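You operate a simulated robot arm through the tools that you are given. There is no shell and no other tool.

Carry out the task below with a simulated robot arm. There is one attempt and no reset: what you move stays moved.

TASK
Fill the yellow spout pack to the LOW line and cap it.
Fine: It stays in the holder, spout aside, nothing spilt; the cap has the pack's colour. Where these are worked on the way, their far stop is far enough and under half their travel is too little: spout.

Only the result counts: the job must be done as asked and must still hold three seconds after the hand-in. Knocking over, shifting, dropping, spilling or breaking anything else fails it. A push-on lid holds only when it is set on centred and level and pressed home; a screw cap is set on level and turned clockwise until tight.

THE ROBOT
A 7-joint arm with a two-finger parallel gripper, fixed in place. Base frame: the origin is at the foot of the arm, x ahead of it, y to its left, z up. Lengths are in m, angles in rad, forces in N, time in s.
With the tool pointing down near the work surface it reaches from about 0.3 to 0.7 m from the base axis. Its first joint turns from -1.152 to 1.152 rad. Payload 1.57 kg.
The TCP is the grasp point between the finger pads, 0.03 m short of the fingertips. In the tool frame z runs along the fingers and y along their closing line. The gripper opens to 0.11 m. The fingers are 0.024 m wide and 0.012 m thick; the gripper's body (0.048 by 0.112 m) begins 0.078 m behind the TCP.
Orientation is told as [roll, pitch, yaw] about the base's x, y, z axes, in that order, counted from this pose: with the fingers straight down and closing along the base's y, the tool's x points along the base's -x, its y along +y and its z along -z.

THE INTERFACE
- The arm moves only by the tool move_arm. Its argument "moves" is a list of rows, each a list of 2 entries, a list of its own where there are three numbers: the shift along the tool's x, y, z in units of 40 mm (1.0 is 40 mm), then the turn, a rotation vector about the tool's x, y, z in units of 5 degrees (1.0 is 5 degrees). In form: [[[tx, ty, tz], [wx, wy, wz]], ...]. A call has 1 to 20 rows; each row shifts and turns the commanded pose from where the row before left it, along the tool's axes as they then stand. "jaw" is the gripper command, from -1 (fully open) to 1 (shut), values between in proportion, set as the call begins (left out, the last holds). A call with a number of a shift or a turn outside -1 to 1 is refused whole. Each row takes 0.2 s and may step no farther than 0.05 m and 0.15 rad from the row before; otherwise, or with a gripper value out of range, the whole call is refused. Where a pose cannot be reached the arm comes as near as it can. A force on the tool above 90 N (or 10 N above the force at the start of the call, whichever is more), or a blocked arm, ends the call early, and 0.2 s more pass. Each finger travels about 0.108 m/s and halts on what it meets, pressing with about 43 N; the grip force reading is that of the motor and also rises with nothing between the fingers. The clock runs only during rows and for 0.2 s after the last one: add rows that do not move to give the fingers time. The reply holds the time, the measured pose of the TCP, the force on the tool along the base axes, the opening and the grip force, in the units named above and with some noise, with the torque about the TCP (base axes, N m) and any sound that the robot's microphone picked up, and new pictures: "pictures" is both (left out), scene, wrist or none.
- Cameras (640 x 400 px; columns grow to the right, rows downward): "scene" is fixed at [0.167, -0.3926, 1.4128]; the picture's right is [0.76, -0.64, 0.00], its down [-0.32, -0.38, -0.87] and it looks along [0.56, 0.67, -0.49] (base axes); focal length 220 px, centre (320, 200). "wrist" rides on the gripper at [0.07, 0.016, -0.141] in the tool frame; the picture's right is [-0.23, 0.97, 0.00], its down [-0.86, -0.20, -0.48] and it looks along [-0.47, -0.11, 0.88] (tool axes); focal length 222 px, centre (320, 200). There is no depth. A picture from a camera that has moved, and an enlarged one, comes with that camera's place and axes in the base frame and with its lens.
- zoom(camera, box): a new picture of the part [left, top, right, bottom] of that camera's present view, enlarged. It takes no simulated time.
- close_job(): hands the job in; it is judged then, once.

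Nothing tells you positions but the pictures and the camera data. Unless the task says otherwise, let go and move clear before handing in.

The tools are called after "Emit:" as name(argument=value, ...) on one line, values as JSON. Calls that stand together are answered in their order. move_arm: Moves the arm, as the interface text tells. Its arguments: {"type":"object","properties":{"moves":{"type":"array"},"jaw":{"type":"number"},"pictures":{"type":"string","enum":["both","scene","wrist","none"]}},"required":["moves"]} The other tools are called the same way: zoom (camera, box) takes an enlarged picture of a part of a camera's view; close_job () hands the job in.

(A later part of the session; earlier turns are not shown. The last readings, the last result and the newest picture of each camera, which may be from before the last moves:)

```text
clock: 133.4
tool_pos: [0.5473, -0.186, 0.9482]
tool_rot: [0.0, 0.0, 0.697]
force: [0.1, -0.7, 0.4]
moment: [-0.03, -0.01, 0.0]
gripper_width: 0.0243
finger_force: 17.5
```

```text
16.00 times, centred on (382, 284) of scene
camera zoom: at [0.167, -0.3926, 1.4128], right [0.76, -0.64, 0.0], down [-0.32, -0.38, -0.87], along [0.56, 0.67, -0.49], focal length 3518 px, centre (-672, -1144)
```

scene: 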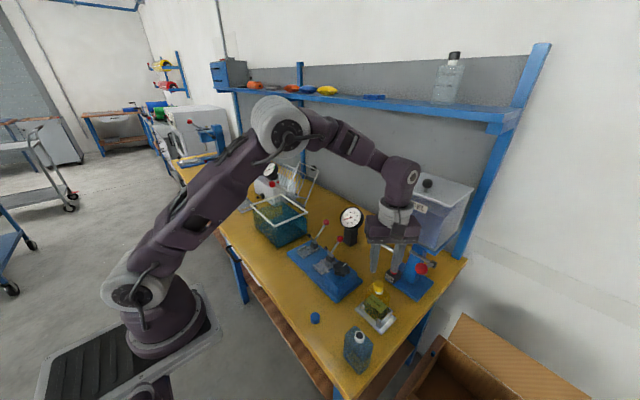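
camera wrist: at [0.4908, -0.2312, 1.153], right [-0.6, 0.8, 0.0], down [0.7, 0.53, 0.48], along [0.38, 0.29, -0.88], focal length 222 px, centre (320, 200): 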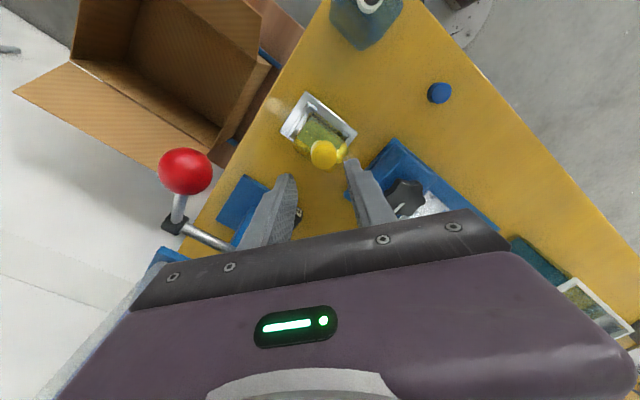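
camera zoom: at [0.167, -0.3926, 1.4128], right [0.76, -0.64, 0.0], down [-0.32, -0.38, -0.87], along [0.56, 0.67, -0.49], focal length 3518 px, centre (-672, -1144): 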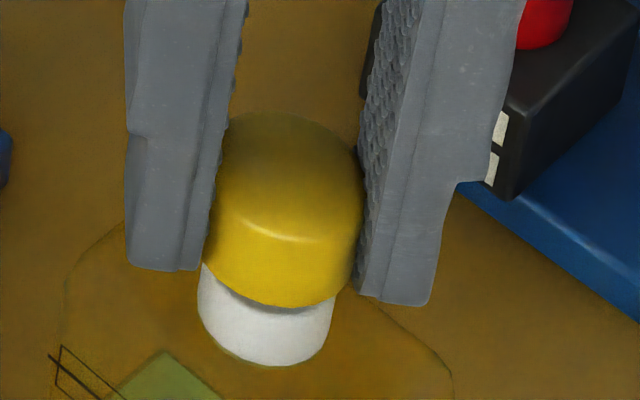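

The cap is lifted about 6 mm with the collar visible. I'll trim about 0.8 mm in tool x and recheck.

Emit:
move_arm(moves=[[[-0.018, 0.003, 0], [0, 0, 0]], [[0, 0, 0], [0, 0, 0]], [[0, 0, 0], [0, 0, 0]]], pictures="none")

Emit:
zoom(camera="wrist", box=[285, 130, 355, 200])

Emit:
zoom(camera="scene", box=[372, 276, 392, 292])

```text
clock: 134.2
tool_pos: [0.549, -0.1857, 0.9473]
tool_rot: [0.001, 0.002, 0.699]
force: [1.0, 0.5, -0.3]
moment: [-0.02, -0.01, 0.0]
gripper_width: 0.0248
finger_force: 5.8
```

```text
5.71 times, centred on (320, 165) of wrist
camera zoom: at [0.484, -0.2183, 1.0892], right [-0.45, 0.89, 0.0], down [0.78, 0.4, 0.48], along [0.43, 0.22, -0.88], focal length 1269 px, centre (320, 400)
```

zoom: 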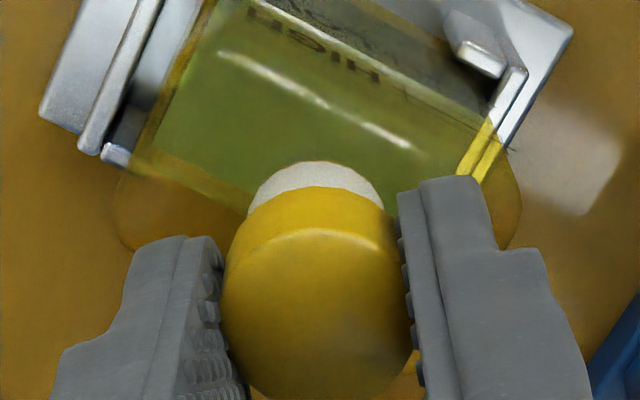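

```text
16.00 times, centred on (382, 284) of scene
camera zoom: at [0.167, -0.3926, 1.4128], right [0.76, -0.64, 0.0], down [-0.32, -0.38, -0.87], along [0.56, 0.67, -0.49], focal length 3518 px, centre (-672, -1144)
```

zoom: 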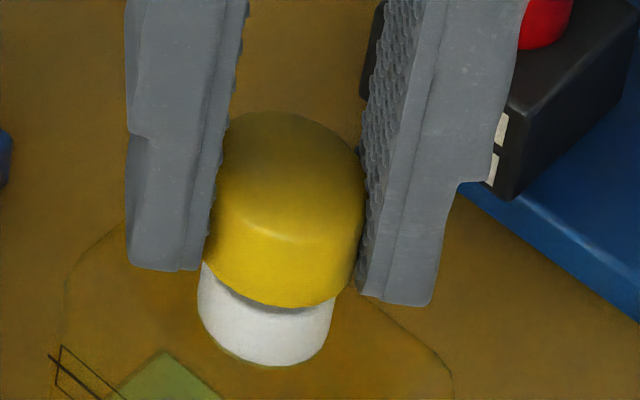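

Alignment is similar, within about 1 mm. I'll lower it onto the rim with a small over-travel and listen for the snap.

Emit:
move_arm(moves=[[[-0.01, 0, 0.06], [0, 0, 0]], [[0, 0, 0.06], [0, 0, 0]], [[0, 0, 0.06], [0, 0, 0]], [[0, 0, 0.02], [0, 0, 0]], [[0, 0, 0], [0, 0, 0]]], pictures="none")

Emit:
zoom(camera="wrist", box=[285, 130, 355, 200])

Emit:
zoom(camera="scene", box=[372, 276, 392, 292])

```text
clock: 135.4
tool_pos: [0.5488, -0.1846, 0.9394]
tool_rot: [0.0, -0.001, 0.697]
force: [0.3, -0.4, 0.5]
moment: [0.0, -0.02, -0.01]
gripper_width: 0.0244
finger_force: 5.7
```

```text
5.71 times, centred on (320, 165) of wrist
camera zoom: at [0.4839, -0.2177, 1.081], right [-0.45, 0.89, 0.0], down [0.78, 0.4, 0.48], along [0.43, 0.22, -0.88], focal length 1269 px, centre (320, 400)
```

zoom: 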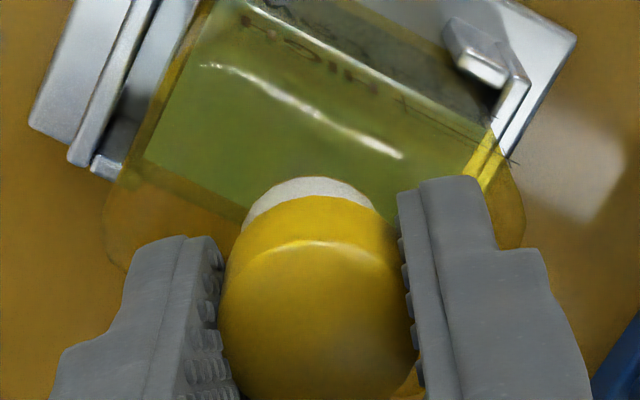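

```text
16.00 times, centred on (382, 284) of scene
camera zoom: at [0.167, -0.3927, 1.4128], right [0.76, -0.64, 0.0], down [-0.32, -0.38, -0.87], along [0.56, 0.67, -0.49], focal length 3518 px, centre (-672, -1144)
```

zoom: 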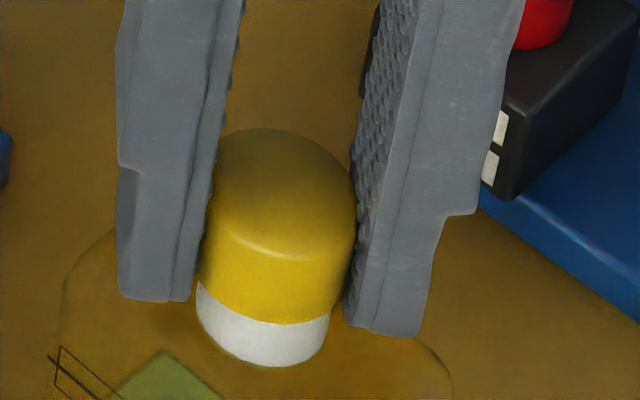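

No snap: the arm drifted and the cap is about 1.5 mm off along the closing axis. I'll slide it back on the rim towards centre.

Emit:
move_arm(moves=[[[0, -0.02, 0], [0, 0, 0]], [[0, -0.012, 0], [0, 0, 0]], [[0, 0, 0], [0, 0, 0]]], pictures="none")

Emit:
zoom(camera="wrist", box=[285, 130, 355, 200])

Emit:
zoom(camera="scene", box=[372, 276, 392, 292])

```text
clock: 136.2
tool_pos: [0.5501, -0.1866, 0.94]
tool_rot: [-0.001, 0.0, 0.697]
force: [-0.5, 0.0, -0.2]
moment: [0.01, -0.01, 0.0]
gripper_width: 0.0239
finger_force: 30.3
```

```text
5.71 times, centred on (320, 165) of wrist
camera zoom: at [0.4849, -0.2184, 1.0817], right [-0.45, 0.89, 0.0], down [0.78, 0.4, 0.48], along [0.43, 0.22, -0.88], focal length 1269 px, centre (320, 400)
```

zoom: 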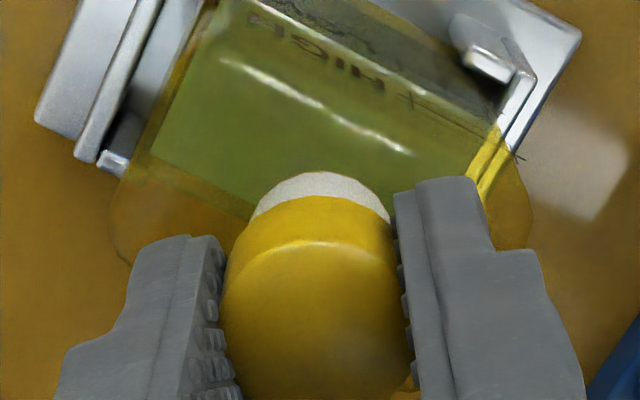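

```text
16.00 times, centred on (382, 284) of scene
camera zoom: at [0.167, -0.3926, 1.4128], right [0.76, -0.64, 0.0], down [-0.32, -0.38, -0.87], along [0.56, 0.67, -0.49], focal length 3518 px, centre (-672, -1144)
```

zoom: 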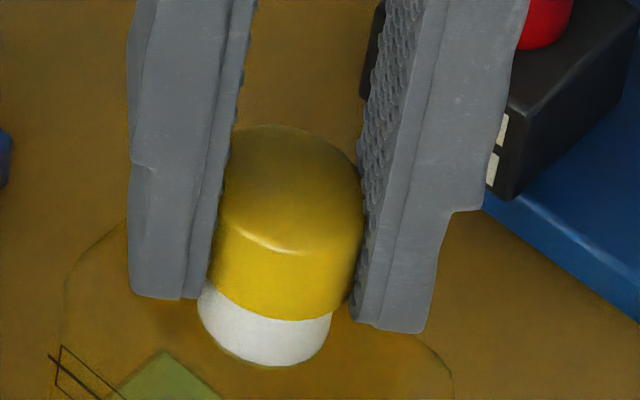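

The cap is now about 1.3 mm off in tool x and 0.7 mm in tool y, just above the rim. Trim again, then lower.

Emit:
move_arm(moves=[[[0.028, 0.014, 0], [0, 0, 0]], [[0, 0, 0], [0, 0, 0]], [[0, 0, 0], [0, 0, 0]]], pictures="none")

Emit:
zoom(camera="wrist", box=[285, 130, 355, 200])

Emit:
zoom(camera="scene", box=[372, 276, 392, 292])

```text
clock: 137.0
tool_pos: [0.547, -0.1875, 0.9398]
tool_rot: [-0.001, 0.0, 0.697]
force: [-0.1, -0.1, -0.2]
moment: [-0.03, 0.0, -0.03]
gripper_width: 0.0246
finger_force: 18.1
```

```text
5.71 times, centred on (320, 165) of wrist
camera zoom: at [0.4838, -0.2188, 1.0816], right [-0.45, 0.89, 0.0], down [0.78, 0.4, 0.48], along [0.43, 0.22, -0.88], focal length 1269 px, centre (320, 400)
```

zoom: 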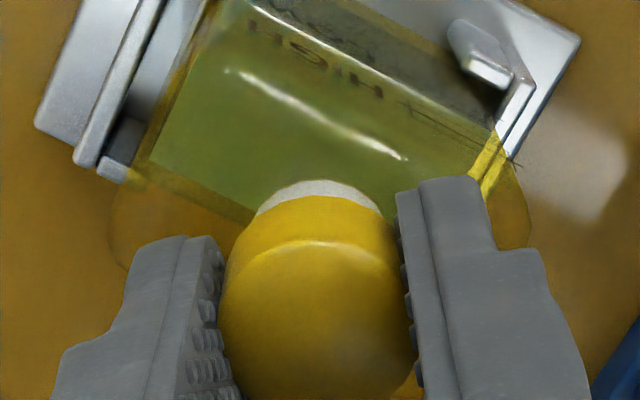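

```text
16.00 times, centred on (382, 284) of scene
camera zoom: at [0.167, -0.3926, 1.4128], right [0.76, -0.64, 0.0], down [-0.32, -0.38, -0.87], along [0.56, 0.67, -0.49], focal length 3518 px, centre (-672, -1144)
```

zoom: 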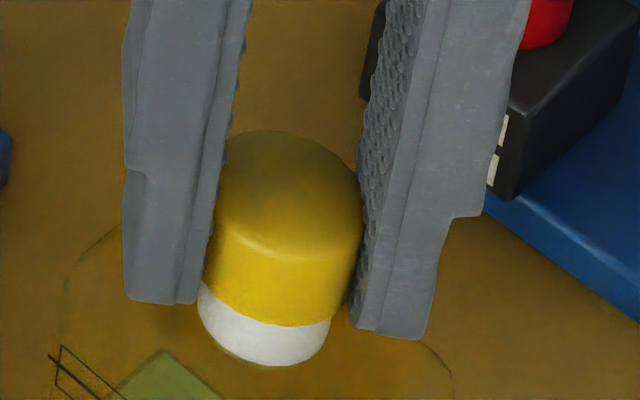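

Aligned to about 0.6 mm. Lowering 2–3 mm.

Emit:
move_arm(moves=[[[0, 0.006, 0.04], [0, 0, 0]], [[0, 0, 0.04], [0, 0, 0]], [[0, 0, 0], [0, 0, 0]]], pictures="none")

Emit:
zoom(camera="wrist", box=[285, 130, 355, 200])

Emit:
zoom(camera="scene", box=[372, 276, 392, 292])

```text
clock: 137.8
tool_pos: [0.5471, -0.185, 0.9355]
tool_rot: [-0.001, 0.0, 0.698]
force: [0.1, -0.8, 0.7]
moment: [0.02, 0.0, 0.02]
gripper_width: 0.025
finger_force: 5.2
```

```text
5.71 times, centred on (320, 165) of wrist
camera zoom: at [0.4833, -0.2186, 1.0782], right [-0.45, 0.89, 0.0], down [0.78, 0.4, 0.48], along [0.43, 0.22, -0.88], focal length 1269 px, centre (320, 400)
```

zoom: 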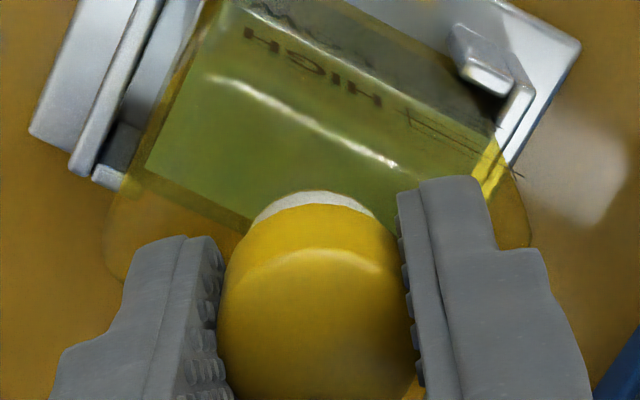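

```text
16.00 times, centred on (382, 284) of scene
camera zoom: at [0.167, -0.3927, 1.4128], right [0.76, -0.64, 0.0], down [-0.32, -0.38, -0.87], along [0.56, 0.67, -0.49], focal length 3518 px, centre (-672, -1144)
```

zoom: 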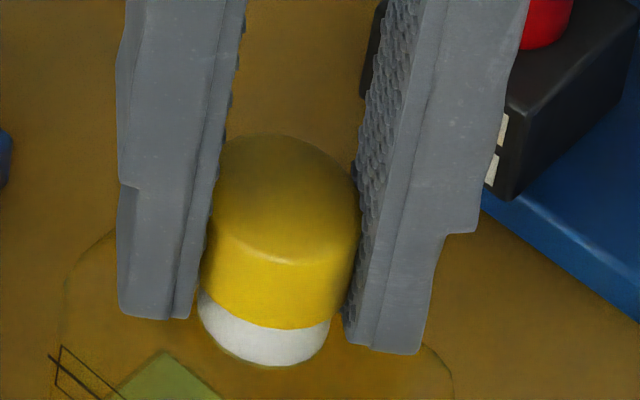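

No snap; the fingers have slid too low on the cap. I'll open, raise 9 mm, re-centre, and regrip higher on the cap.

Emit:
move_arm(moves=[[[0, 0, 0], [0, 0, 0]], [[0, 0, 0], [0, 0, 0]], [[0, -0.028, -0.22], [0, 0, 0]], [[0, 0, 0], [0, 0, 0]], [[0, 0, 0], [0, 0, 0]]], jaw=0.3, pictures="none")

Emit:
zoom(camera="wrist", box=[285, 130, 355, 200])

Emit:
zoom(camera="scene", box=[372, 276, 392, 292])

```text
clock: 139.0
tool_pos: [0.5483, -0.1878, 0.9456]
tool_rot: [-0.001, -0.001, 0.699]
force: [-0.1, 0.8, 0.2]
moment: [0.06, 0.01, -0.02]
gripper_width: 0.0386
finger_force: 0.1
```

```text
5.71 times, centred on (320, 165) of wrist
camera zoom: at [0.4839, -0.2197, 1.0877], right [-0.45, 0.89, 0.0], down [0.78, 0.4, 0.48], along [0.43, 0.22, -0.88], focal length 1269 px, centre (320, 400)
```

zoom: 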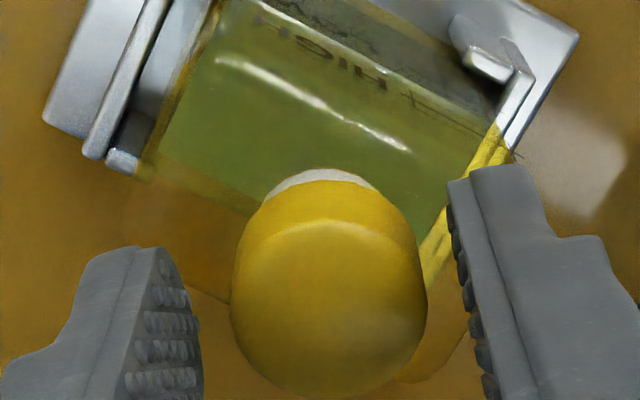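

```text
16.00 times, centred on (382, 284) of scene
camera zoom: at [0.167, -0.3926, 1.4128], right [0.76, -0.64, 0.0], down [-0.32, -0.38, -0.87], along [0.56, 0.67, -0.49], focal length 3518 px, centre (-672, -1144)
```

zoom: 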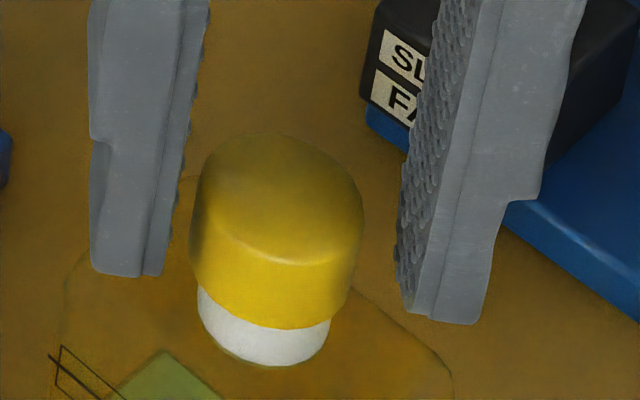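

The cap is on the rim, roughly centred. I'll close lightly at this height, drag it about 0.8 mm to centre, and slide down to press.

Emit:
move_arm(moves=[[[0, 0, 0], [0, 0, 0]], [[0, 0, 0], [0, 0, 0]], [[-0.02, 0, 0], [0, 0, 0]], [[0, 0, 0], [0, 0, 0]]], jaw=0.58, pictures="none")

Emit:
zoom(camera="wrist", box=[285, 130, 355, 200])

Emit:
move_arm(moves=[[[0, 0, 0.05], [0, 0, 0]], [[0, 0, 0.05], [0, 0, 0]], [[0, 0, 0], [0, 0, 0]]], pictures="none")

Emit:
zoom(camera="wrist", box=[285, 130, 355, 200])

Emit:
zoom(camera="scene", box=[372, 276, 392, 292])

```text
clock: 140.0
tool_pos: [0.5493, -0.1871, 0.9455]
tool_rot: [0.0, 0.001, 0.698]
force: [0.2, -1.0, 0.1]
moment: [-0.01, -0.01, -0.02]
gripper_width: 0.0245
finger_force: 1.3
```

```text
5.71 times, centred on (320, 165) of wrist
camera zoom: at [0.4849, -0.2188, 1.0873], right [-0.45, 0.89, 0.0], down [0.78, 0.4, 0.48], along [0.43, 0.22, -0.88], focal length 1269 px, centre (320, 400)
```

zoom: 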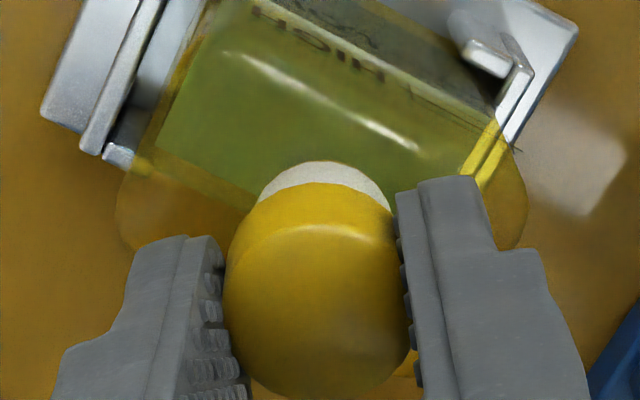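

```text
clock: 140.8
tool_pos: [0.5487, -0.1866, 0.9413]
tool_rot: [0.001, 0.0, 0.697]
force: [0.4, -0.4, 0.7]
moment: [0.01, -0.02, 0.0]
gripper_width: 0.0237
finger_force: 29.6
```

```text
5.71 times, centred on (320, 165) of wrist
camera zoom: at [0.4845, -0.2192, 1.0832], right [-0.45, 0.89, 0.0], down [0.78, 0.4, 0.48], along [0.43, 0.22, -0.88], focal length 1269 px, centre (320, 400)
```

zoom: 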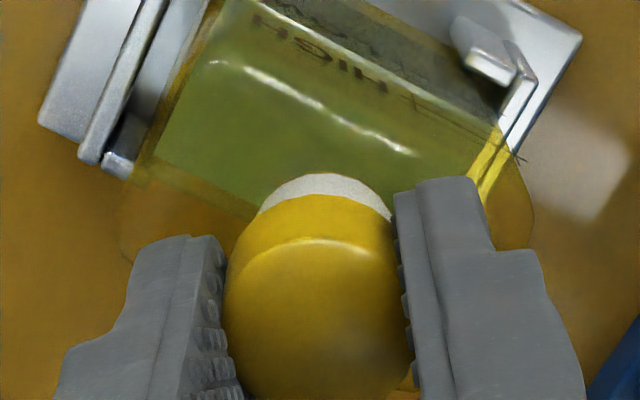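

```text
16.00 times, centred on (382, 284) of scene
camera zoom: at [0.167, -0.3926, 1.4128], right [0.76, -0.64, 0.0], down [-0.32, -0.38, -0.87], along [0.56, 0.67, -0.49], focal length 3518 px, centre (-672, -1144)
```

zoom: 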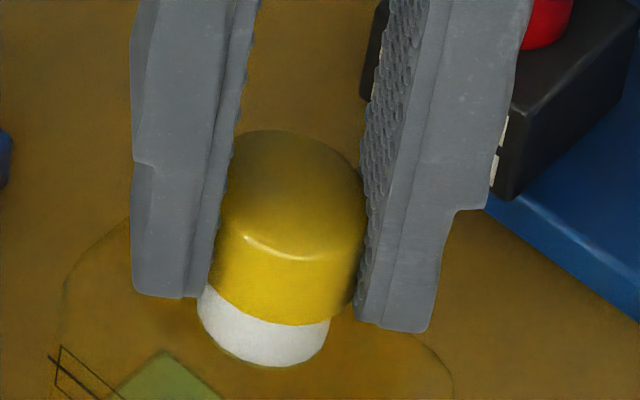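

It's off by about 1.2 mm diagonally this time. I'll drag it back across the centre with a slight downward slide, which may trigger the snap as it passes alignment.

Emit:
move_arm(moves=[[[0.01, 0.013, 0.015], [0, 0, 0]], [[0.01, 0.013, 0.015], [0, 0, 0]], [[0, 0, 0.01], [0, 0, 0]], [[0, 0, 0], [0, 0, 0]]], pictures="none")

Emit:
zoom(camera="wrist", box=[285, 130, 355, 200])

Emit:
zoom(camera="scene", box=[372, 276, 392, 292])

```text
clock: 141.8
tool_pos: [0.5471, -0.1872, 0.9407]
tool_rot: [0.0, 0.0, 0.699]
force: [0.8, 0.4, 0.4]
moment: [-0.04, -0.06, -0.01]
gripper_width: 0.0251
finger_force: 6.4
```

```text
5.71 times, centred on (320, 165) of wrist
camera zoom: at [0.4835, -0.2188, 1.0814], right [-0.45, 0.89, 0.0], down [0.78, 0.4, 0.48], along [0.43, 0.22, -0.88], focal length 1269 px, centre (320, 400)
```

zoom: 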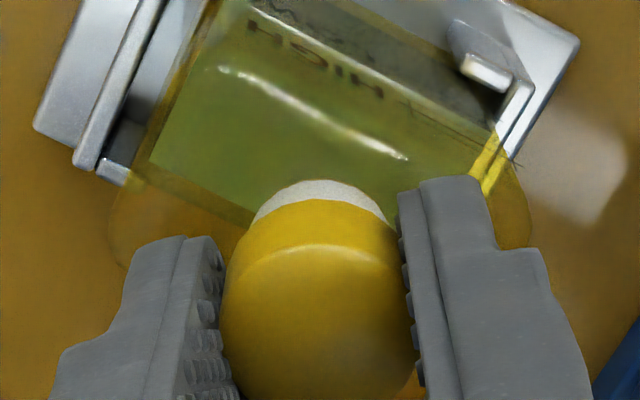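

```text
16.00 times, centred on (382, 284) of scene
camera zoom: at [0.167, -0.3927, 1.4128], right [0.76, -0.64, 0.0], down [-0.32, -0.38, -0.87], along [0.56, 0.67, -0.49], focal length 3518 px, centre (-672, -1144)
```

zoom: 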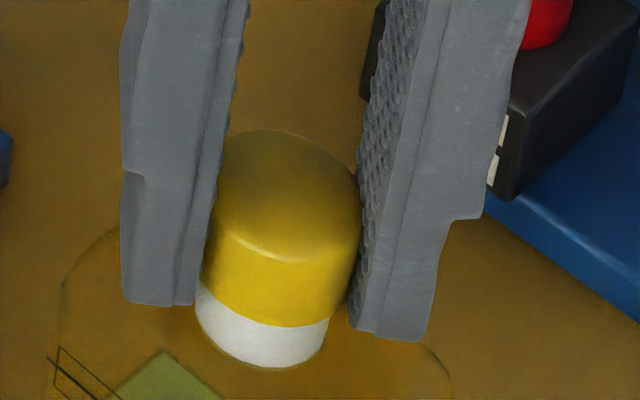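

About 0.6–0.8 mm off now. I'll slide down 3 mm with a slight trim and listen.

Emit:
move_arm(moves=[[[0.006, 0.016, 0.03], [0, 0, 0]], [[0, 0, 0.05], [0, 0, 0]], [[0, 0, 0], [0, 0, 0]]], pictures="none")

Emit:
zoom(camera="wrist", box=[285, 130, 355, 200])

Emit:
zoom(camera="scene", box=[372, 276, 392, 292])

```text
clock: 142.6
tool_pos: [0.5472, -0.1865, 0.9353]
tool_rot: [0.002, 0.001, 0.698]
force: [0.6, -1.0, 0.9]
moment: [0.01, -0.02, 0.02]
gripper_width: 0.0241
finger_force: 29.3
```

```text
5.71 times, centred on (320, 165) of wrist
camera zoom: at [0.4828, -0.2185, 1.0777], right [-0.45, 0.89, 0.0], down [0.78, 0.4, 0.48], along [0.43, 0.22, -0.88], focal length 1269 px, centre (320, 400)
```

zoom: 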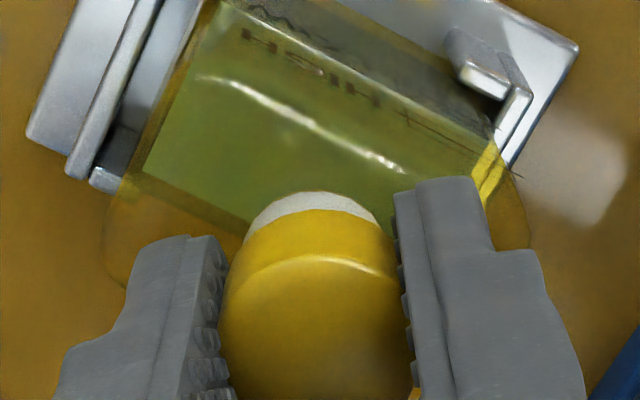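

```text
16.00 times, centred on (382, 284) of scene
camera zoom: at [0.167, -0.3927, 1.4128], right [0.76, -0.64, 0.0], down [-0.32, -0.38, -0.87], along [0.56, 0.67, -0.49], focal length 3518 px, centre (-672, -1144)
```

zoom: 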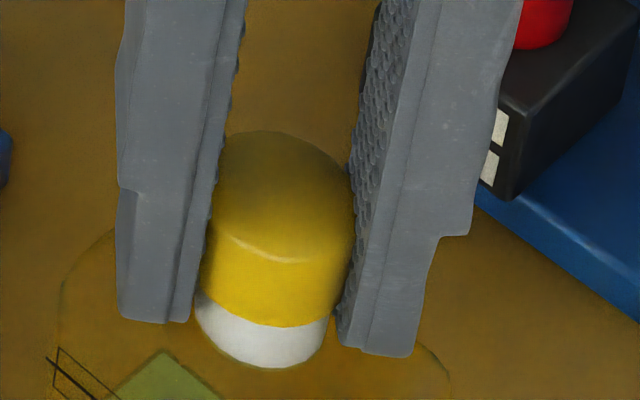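

No catch yet. The snap came both times when lowering from just above the rim, so I'll regrip higher, lift about 4 mm, realign and lower again.

Emit:
move_arm(moves=[[[0, 0, 0], [0, 0, 0]], [[0, 0, 0], [0, 0, 0]], [[-0.02, -0.035, -0.24], [0, 0, 0]], [[0, 0, 0], [0, 0, 0]], [[0, 0, 0], [0, 0, 0]]], jaw=0.3, pictures="none")

Emit:
zoom(camera="wrist", box=[285, 130, 355, 200])

Emit:
move_arm(moves=[[[0, 0, 0], [0, 0, 0]], [[0, 0, 0], [0, 0, 0]], [[0, 0, 0], [0, 0, 0]]], jaw=0.6, pictures="none")

Emit:
move_arm(moves=[[[0, 0, -0.1], [0, 0, 0]], [[0, 0, 0], [0, 0, 0]], [[0, 0, 0], [0, 0, 0]]], pictures="none")

Emit:
zoom(camera="wrist", box=[285, 130, 355, 200])

Emit:
zoom(camera="scene", box=[372, 276, 392, 292])

```text
clock: 143.8
tool_pos: [0.5483, -0.1871, 0.9475]
tool_rot: [0.0, 0.0, 0.697]
force: [-0.6, -0.5, 0.1]
moment: [0.03, -0.04, -0.01]
gripper_width: 0.0385
finger_force: 0.1
```

```text
5.71 times, centred on (320, 165) of wrist
camera zoom: at [0.4847, -0.2188, 1.088], right [-0.45, 0.89, 0.0], down [0.78, 0.4, 0.48], along [0.43, 0.22, -0.88], focal length 1269 px, centre (320, 400)
```

zoom: 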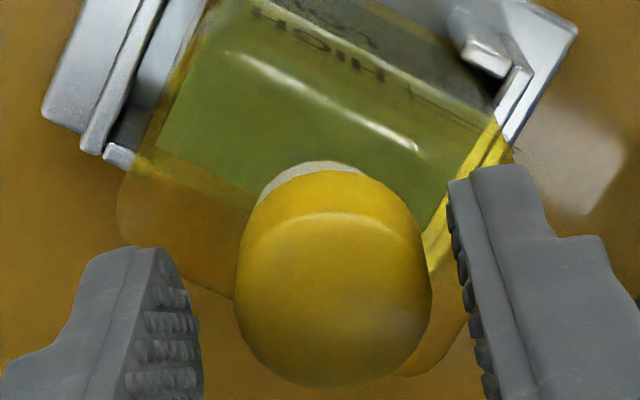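

```text
clock: 144.6
tool_pos: [0.5489, -0.1873, 0.9459]
tool_rot: [0.0, 0.0, 0.699]
force: [-0.4, 0.4, 0.4]
moment: [0.01, 0.0, -0.01]
gripper_width: 0.0234
finger_force: 35.3
```

```text
clock: 145.4
tool_pos: [0.549, -0.1874, 0.9511]
tool_rot: [0.001, -0.002, 0.7]
force: [0.3, 0.5, 0.6]
moment: [-0.05, 0.01, 0.01]
gripper_width: 0.0237
finger_force: 35.3
```

```text
5.71 times, centred on (320, 165) of wrist
camera zoom: at [0.4846, -0.2188, 1.0918], right [-0.45, 0.89, 0.0], down [0.78, 0.4, 0.48], along [0.43, 0.22, -0.88], focal length 1269 px, centre (320, 400)
```

zoom: 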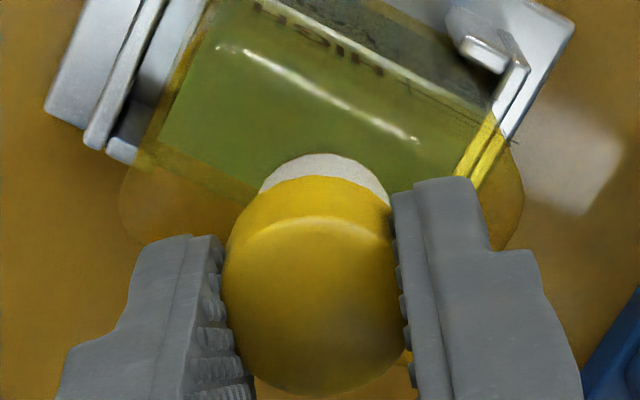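

```text
16.00 times, centred on (382, 284) of scene
camera zoom: at [0.167, -0.3926, 1.4128], right [0.76, -0.64, 0.0], down [-0.32, -0.38, -0.87], along [0.56, 0.67, -0.49], focal length 3518 px, centre (-672, -1144)
```

zoom: 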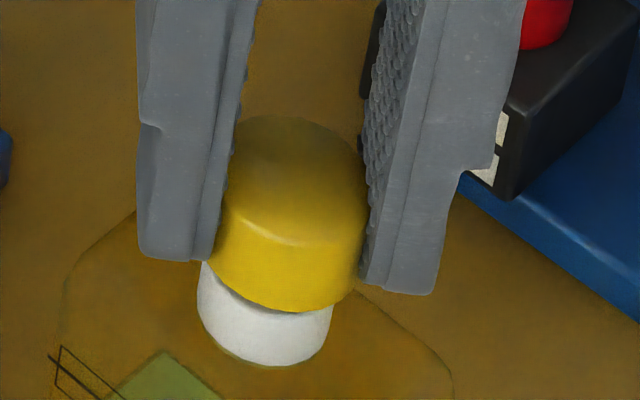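

The cap is lifted about 5 mm and about 1.1 mm off along the closing axis. Trim and check.

Emit:
move_arm(moves=[[[-0.012, 0.022, 0], [0, 0, 0]], [[0, 0, 0], [0, 0, 0]], [[0, 0, 0], [0, 0, 0]]], pictures="none")

Emit:
zoom(camera="wrist", box=[285, 130, 355, 200])

Emit:
zoom(camera="scene", box=[372, 276, 392, 292])

```text
clock: 146.2
tool_pos: [0.5481, -0.1867, 0.9499]
tool_rot: [-0.001, 0.0, 0.698]
force: [0.1, -0.3, -0.3]
moment: [0.03, 0.02, -0.01]
gripper_width: 0.0232
finger_force: 35.6
```

```text
5.71 times, centred on (320, 165) of wrist
camera zoom: at [0.4845, -0.2182, 1.0914], right [-0.45, 0.89, 0.0], down [0.78, 0.4, 0.48], along [0.43, 0.22, -0.88], focal length 1269 px, centre (320, 400)
```

zoom: 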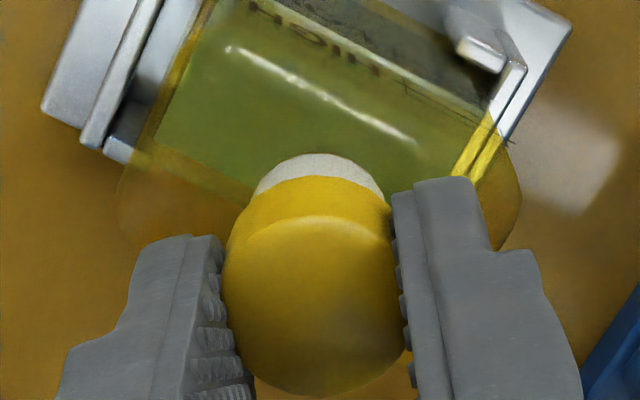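

```text
16.00 times, centred on (382, 284) of scene
camera zoom: at [0.167, -0.3926, 1.4128], right [0.76, -0.64, 0.0], down [-0.32, -0.38, -0.87], along [0.56, 0.67, -0.49], focal length 3518 px, centre (-672, -1144)
```

zoom: 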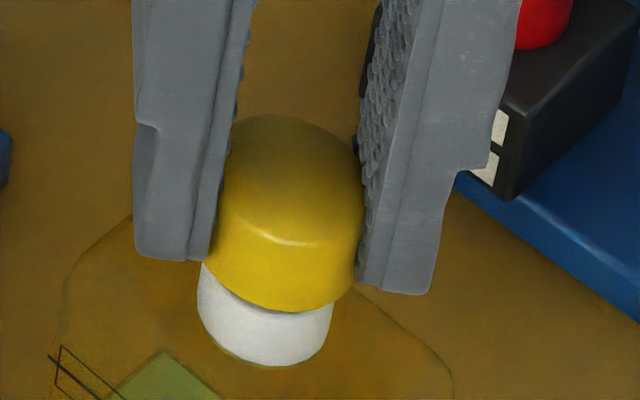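

Within about 0.6 mm. Lowering 6 mm.

Emit:
move_arm(moves=[[[-0.01, 0.006, 0.05], [0, 0, 0]], [[0, 0, 0.05], [0, 0, 0]], [[0, 0, 0.05], [0, 0, 0]], [[0, 0, 0], [0, 0, 0]]], pictures="none")

Emit:
zoom(camera="wrist", box=[285, 130, 355, 200])

Emit:
zoom(camera="scene", box=[372, 276, 392, 292])

```text
clock: 147.2
tool_pos: [0.5483, -0.185, 0.9427]
tool_rot: [-0.001, 0.001, 0.698]
force: [0.6, -1.1, 2.4]
moment: [-0.05, -0.01, 0.02]
gripper_width: 0.025
finger_force: 12.8
```

```text
5.71 times, centred on (320, 165) of wrist
camera zoom: at [0.4846, -0.2179, 1.0846], right [-0.45, 0.89, 0.0], down [0.78, 0.4, 0.48], along [0.43, 0.22, -0.88], focal length 1269 px, centre (320, 400)
```

zoom: 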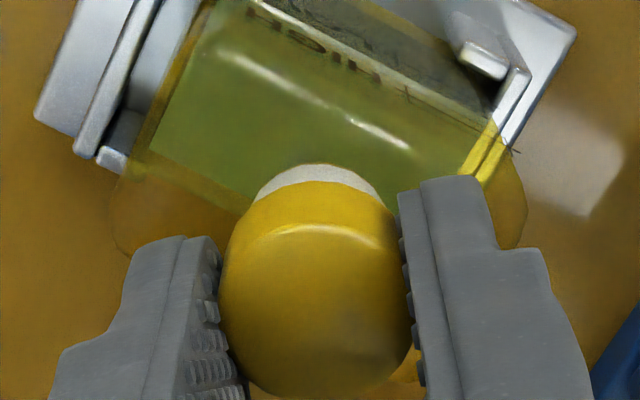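

```text
16.00 times, centred on (382, 284) of scene
camera zoom: at [0.167, -0.3927, 1.4128], right [0.76, -0.64, 0.0], down [-0.32, -0.38, -0.87], along [0.56, 0.67, -0.49], focal length 3518 px, centre (-672, -1144)
```

zoom: 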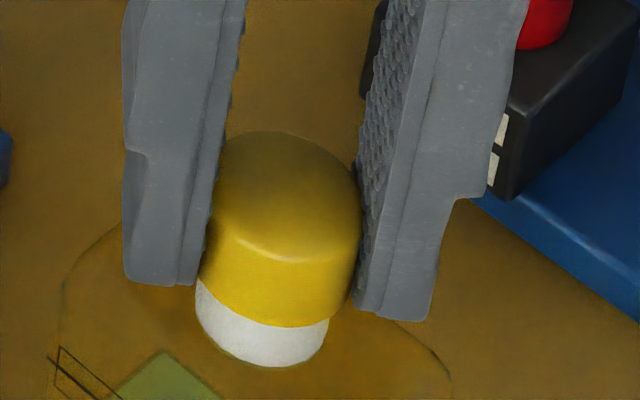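

Still no snap at 2.4 N. I'll press a little further from here.

Emit:
move_arm(moves=[[[0, 0.01, 0.04], [0, 0, 0]], [[0, 0, 0.04], [0, 0, 0]], [[0, 0, 0], [0, 0, 0]]], pictures="none")

Emit:
zoom(camera="wrist", box=[285, 130, 355, 200])

Emit:
zoom(camera="scene", box=[350, 240, 420, 330])

```text
clock: 148.0
tool_pos: [0.5472, -0.1852, 0.9408]
tool_rot: [0.001, -0.002, 0.699]
force: [1.1, -1.2, 2.4]
moment: [-0.07, -0.03, -0.04]
gripper_width: 0.0249
finger_force: 12.6
```

```text
5.71 times, centred on (320, 165) of wrist
camera zoom: at [0.4842, -0.2168, 1.0822], right [-0.45, 0.89, 0.0], down [0.78, 0.4, 0.48], along [0.43, 0.22, -0.88], focal length 1269 px, centre (320, 400)
```

zoom: 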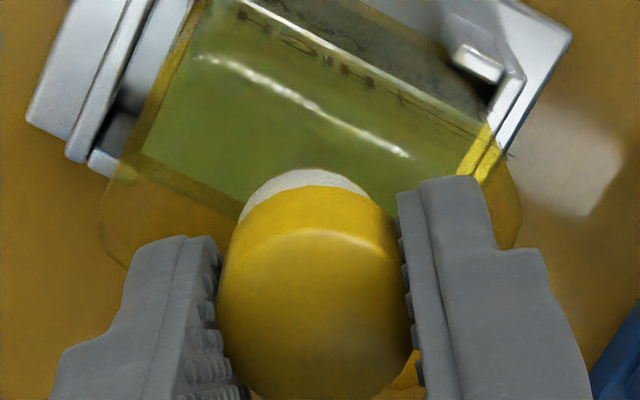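

```text
4.44 times, centred on (385, 285) of scene
camera zoom: at [0.167, -0.3927, 1.4128], right [0.76, -0.64, 0.0], down [-0.32, -0.38, -0.87], along [0.56, 0.67, -0.49], focal length 977 px, centre (31, -178)
```

zoom: 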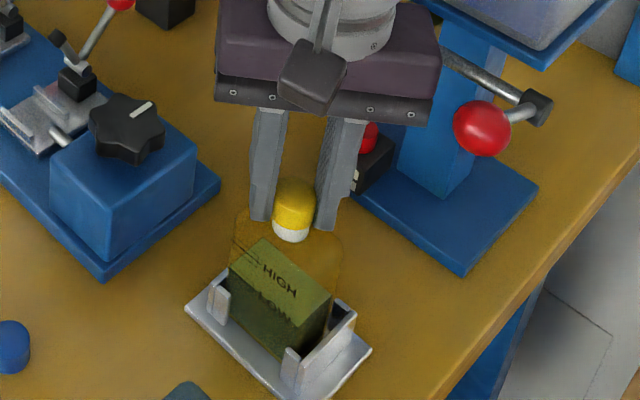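

I'll reproduce the exact conditions of the last successful snap: lift about 5 mm, rotate to 55°, align, then lower 4 mm with the light grip.

Emit:
move_arm(moves=[[[0, 0, -0.07], [0, 0, 0]], [[0, 0, -0.07], [0, 0, 0]], [[0, 0, 0], [0, 0, -1]], [[0, 0, 0], [0, 0, -1]], [[0, 0, 0], [0, 0, -1]], [[0, -0.02, 0], [0, 0, 0]], [[0, 0, 0], [0, 0, 0]], [[0, 0, 0], [0, 0, 0]]], pictures="none")

Emit:
zoom(camera="wrist", box=[285, 130, 355, 200])

Emit:
zoom(camera="scene", box=[372, 276, 392, 292])

```text
clock: 149.8
tool_pos: [0.5484, -0.186, 0.9462]
tool_rot: [-0.001, -0.001, 0.96]
force: [0.1, 0.0, 0.4]
moment: [0.0, -0.02, 0.01]
gripper_width: 0.0233
finger_force: 35.4
```

```text
5.71 times, centred on (320, 165) of wrist
camera zoom: at [0.4955, -0.2329, 1.088], right [-0.67, 0.74, 0.0], down [0.65, 0.59, 0.48], along [0.36, 0.32, -0.88], focal length 1269 px, centre (320, 400)
```

zoom: 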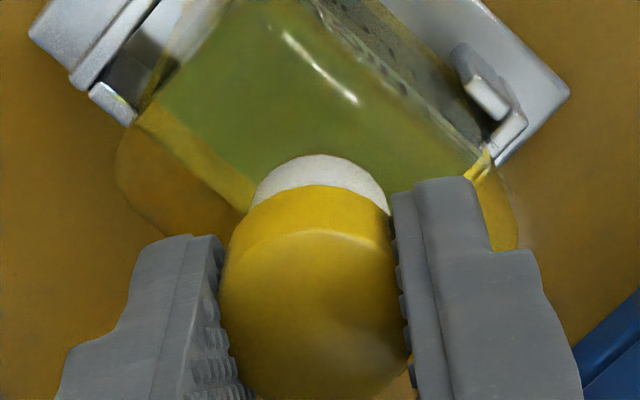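

```text
16.00 times, centred on (382, 284) of scene
camera zoom: at [0.167, -0.3926, 1.4128], right [0.76, -0.64, 0.0], down [-0.32, -0.38, -0.87], along [0.56, 0.67, -0.49], focal length 3518 px, centre (-672, -1144)
```

zoom: 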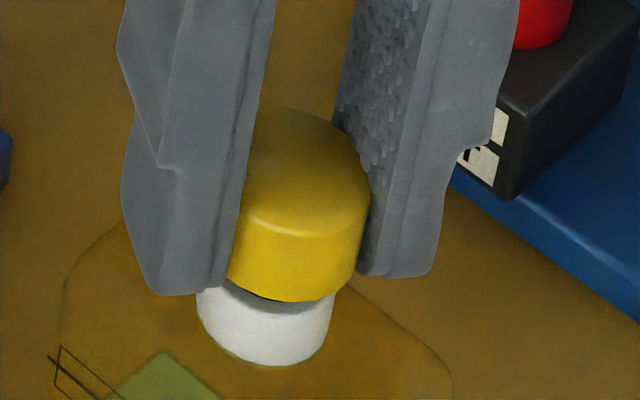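

The tight grip may be tilting the cap, and a level seat matters. I'll set it on the rim, release it so it levels itself, then centre it with light nudges and press gently from above.

Emit:
move_arm(moves=[[[0, 0.015, 0.07], [0, 0, 0]], [[0, 0, 0.07], [0, 0, 0]], [[0, 0, 0.05], [0, 0, 0]], [[0, 0, 0], [0, 0, 0]]], pictures="none")

Emit:
zoom(camera="wrist", box=[285, 130, 355, 200])

Emit:
zoom(camera="scene", box=[372, 276, 392, 292])

```text
clock: 150.8
tool_pos: [0.5491, -0.1848, 0.9384]
tool_rot: [0.002, -0.001, 0.96]
force: [0.0, 0.1, -0.4]
moment: [-0.01, -0.03, 0.0]
gripper_width: 0.025
finger_force: 12.9
```

```text
5.71 times, centred on (320, 165) of wrist
camera zoom: at [0.4944, -0.2327, 1.08], right [-0.67, 0.74, 0.0], down [0.65, 0.59, 0.48], along [0.35, 0.32, -0.88], focal length 1269 px, centre (320, 400)
```

zoom: 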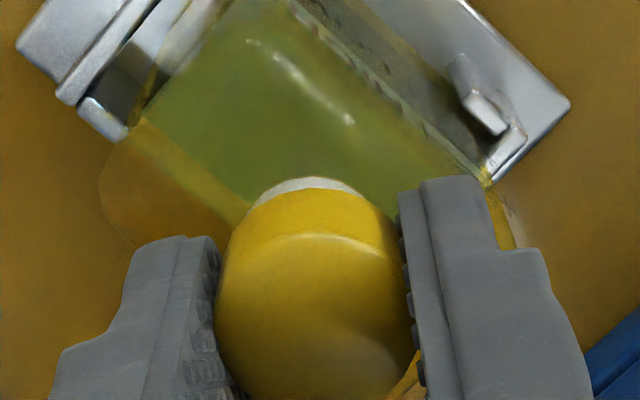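

```text
16.00 times, centred on (382, 284) of scene
camera zoom: at [0.167, -0.3926, 1.4128], right [0.76, -0.64, 0.0], down [-0.32, -0.38, -0.87], along [0.56, 0.67, -0.49], focal length 3518 px, centre (-672, -1144)
```

zoom: 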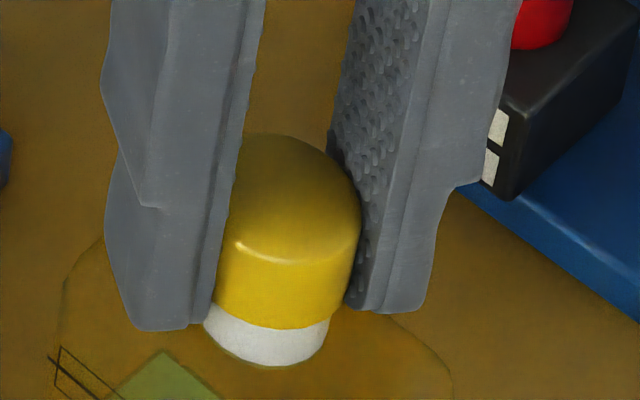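

The cap is on the rim. I'll release it, rise a little, and take a clear look.

Emit:
move_arm(moves=[[[0, 0, 0], [0, 0, 0]], [[0, 0, 0], [0, 0, 0]], [[0, 0, -0.3], [0, 0, 0]], [[0, 0, -0.8], [0, 0, 0]], [[0, 0, -0.8], [0, 0, 0]], [[0, 0, 0], [0, 0, 0]]], jaw=0.2)

Emit:
zoom(camera="wrist", box=[295, 110, 335, 150])

Emit:
zoom(camera="scene", box=[372, 276, 392, 292])

```text
clock: 152.2
tool_pos: [0.549, -0.1843, 1.0147]
tool_rot: [-0.001, 0.0, 0.96]
force: [-0.6, -0.6, 0.3]
moment: [0.02, -0.03, -0.01]
gripper_width: 0.0439
finger_force: 0.0
camera wrist: at [0.4949, -0.2317, 1.1567], right [-0.67, 0.74, 0.0], down [0.65, 0.59, 0.48], along [0.36, 0.32, -0.88], focal length 222 px, centre (320, 200)
```

scene: 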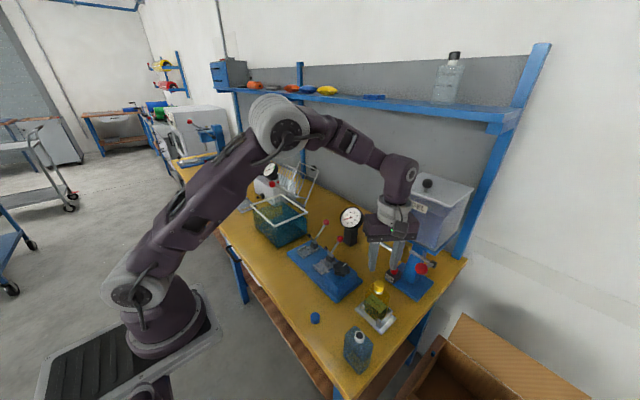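
wrist: 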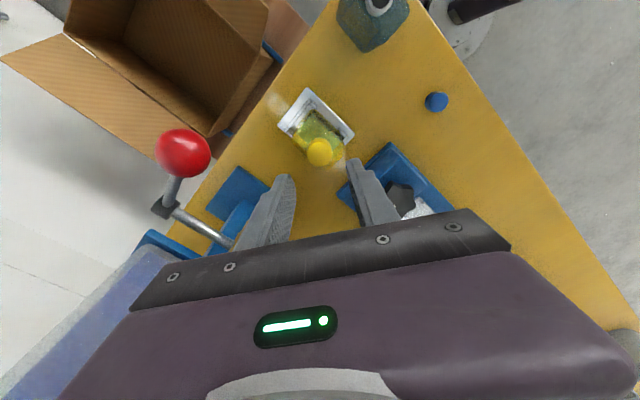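

```text
10.00 times, centred on (315, 130) of wrist
camera zoom: at [0.4949, -0.2317, 1.1567], right [-0.67, 0.74, 0.0], down [0.65, 0.59, 0.48], along [0.36, 0.32, -0.88], focal length 2221 px, centre (370, 900)
```

zoom: 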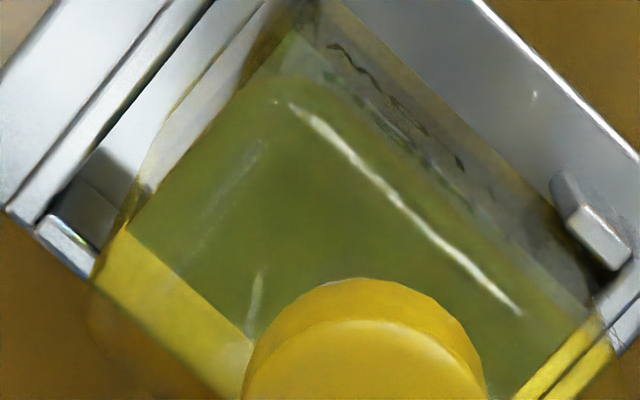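

```text
16.00 times, centred on (382, 284) of scene
camera zoom: at [0.167, -0.3926, 1.4128], right [0.76, -0.64, 0.0], down [-0.32, -0.38, -0.87], along [0.56, 0.67, -0.49], focal length 3518 px, centre (-672, -1144)
```

zoom: 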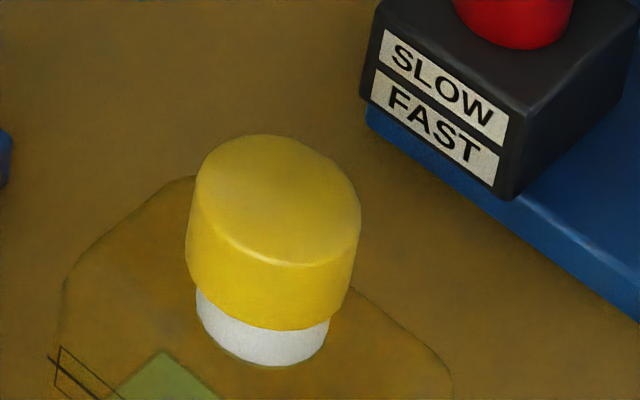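

The released cap sits level and centred to about 0.7 mm. I'll check its position relative to the tool axis before pressing gently with closed fingers.

Emit:
zoom(camera="wrist", box=[290, 120, 350, 180])

```text
6.67 times, centred on (320, 150) of wrist
camera zoom: at [0.4949, -0.2317, 1.1567], right [-0.67, 0.74, 0.0], down [0.65, 0.59, 0.48], along [0.36, 0.32, -0.88], focal length 1481 px, centre (320, 533)
```

zoom: 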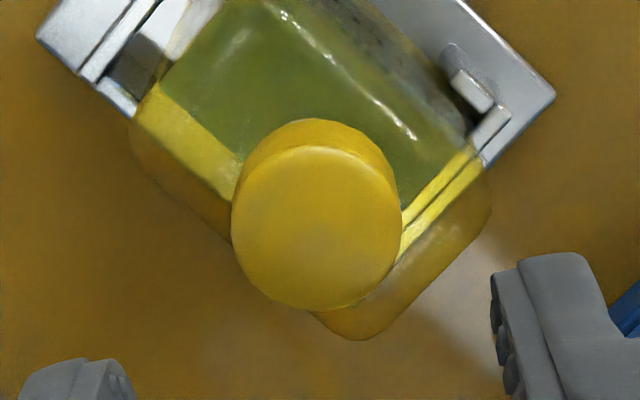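

The cap is about 2.7 mm and 1 mm off the tool axis. I'll correct for that, close the fingers, and approach the cap top.

Emit:
move_arm(moves=[[[0.067, -0.025, 0], [0, 0, 0]], [[0, 0, 0.5], [0, 0, 0]], [[0, 0, 0.6], [0, 0, 0]], [[0, 0, 0], [0, 0, 0]], [[0, 0, 0], [0, 0, 0]]], jaw=1, pictures="none")

Emit:
zoom(camera="wrist", box=[285, 120, 355, 190])

Emit:
zoom(camera="scene", box=[372, 274, 392, 290])

```text
clock: 153.4
tool_pos: [0.5487, -0.1878, 0.9701]
tool_rot: [0.0, -0.001, 0.961]
force: [0.2, -0.2, 0.6]
moment: [0.01, -0.01, 0.01]
gripper_width: 0.0
finger_force: 21.8
```

```text
5.71 times, centred on (320, 155) of wrist
camera zoom: at [0.4947, -0.2353, 1.1124], right [-0.67, 0.74, 0.0], down [0.65, 0.59, 0.48], along [0.36, 0.32, -0.88], focal length 1269 px, centre (320, 457)
```

zoom: 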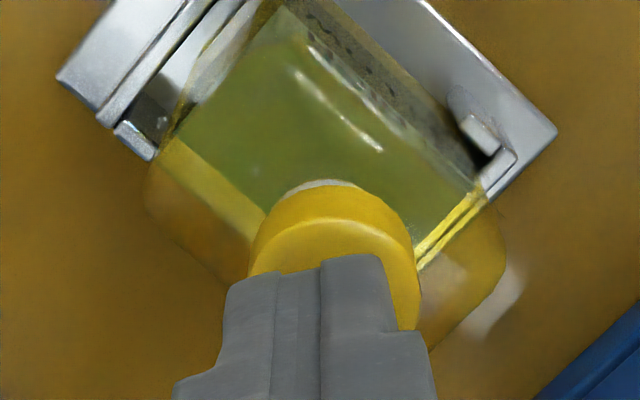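

```text
16.00 times, centred on (382, 282) of scene
camera zoom: at [0.167, -0.3926, 1.4128], right [0.76, -0.64, 0.0], down [-0.32, -0.38, -0.87], along [0.56, 0.67, -0.49], focal length 3518 px, centre (-672, -1112)
```

zoom: 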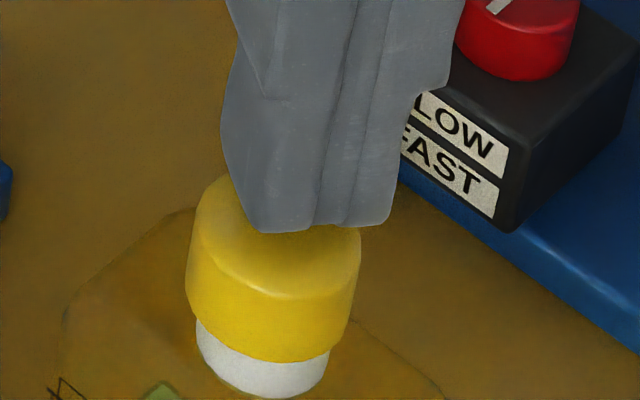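

The cap is about 1.5 mm off along tool y. Adjust, then approach in small steps.

Emit:
move_arm(moves=[[[0, 0.03, 0], [0, 0, 0]], [[0, 0, 0.1], [0, 0, 0]], [[0, 0, 0.1], [0, 0, 0]], [[0, 0, 0], [0, 0, 0]]], pictures="none")

Emit:
move_arm(moves=[[[0, 0, 0.025], [0, 0, 0]], [[0, 0, 0], [0, 0, 0]]], pictures="none")

Emit:
zoom(camera="scene", box=[372, 276, 392, 292])

Emit:
zoom(camera="wrist", box=[285, 120, 355, 190])

```text
clock: 154.4
tool_pos: [0.5464, -0.1863, 0.9635]
tool_rot: [0.001, -0.002, 0.959]
force: [-0.4, -0.1, 6.3]
moment: [0.02, 0.01, -0.02]
gripper_width: 0.0
finger_force: 21.6
```

```text
clock: 155.0
tool_pos: [0.5476, -0.1861, 0.9633]
tool_rot: [-0.002, 0.0, 0.962]
force: [-1.3, -0.2, 19.8]
moment: [0.0, 0.0, -0.02]
gripper_width: 0.0
finger_force: 20.8
```

```text
16.00 times, centred on (382, 284) of scene
camera zoom: at [0.1667, -0.3925, 1.4128], right [0.76, -0.64, 0.0], down [-0.32, -0.38, -0.87], along [0.56, 0.67, -0.49], focal length 3518 px, centre (-672, -1144)
```

zoom: 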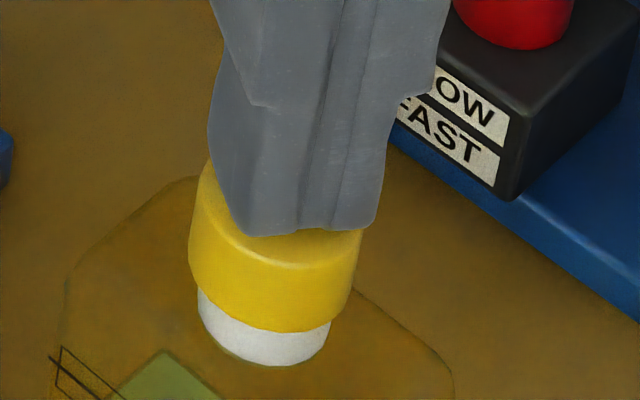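

```text
5.71 times, centred on (320, 155) of wrist
camera zoom: at [0.4932, -0.2345, 1.1043], right [-0.67, 0.74, 0.0], down [0.65, 0.59, 0.48], along [0.36, 0.32, -0.88], focal length 1269 px, centre (320, 457)
```

zoom: 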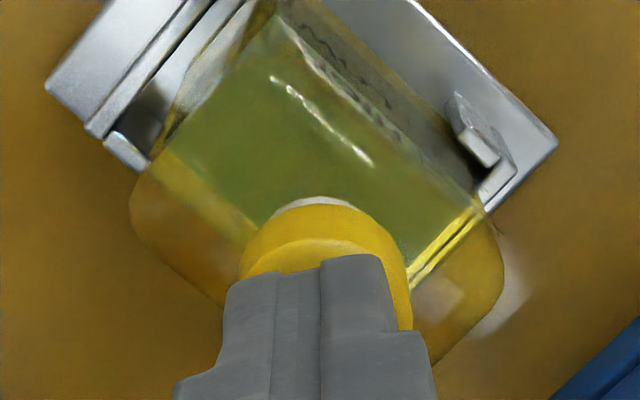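

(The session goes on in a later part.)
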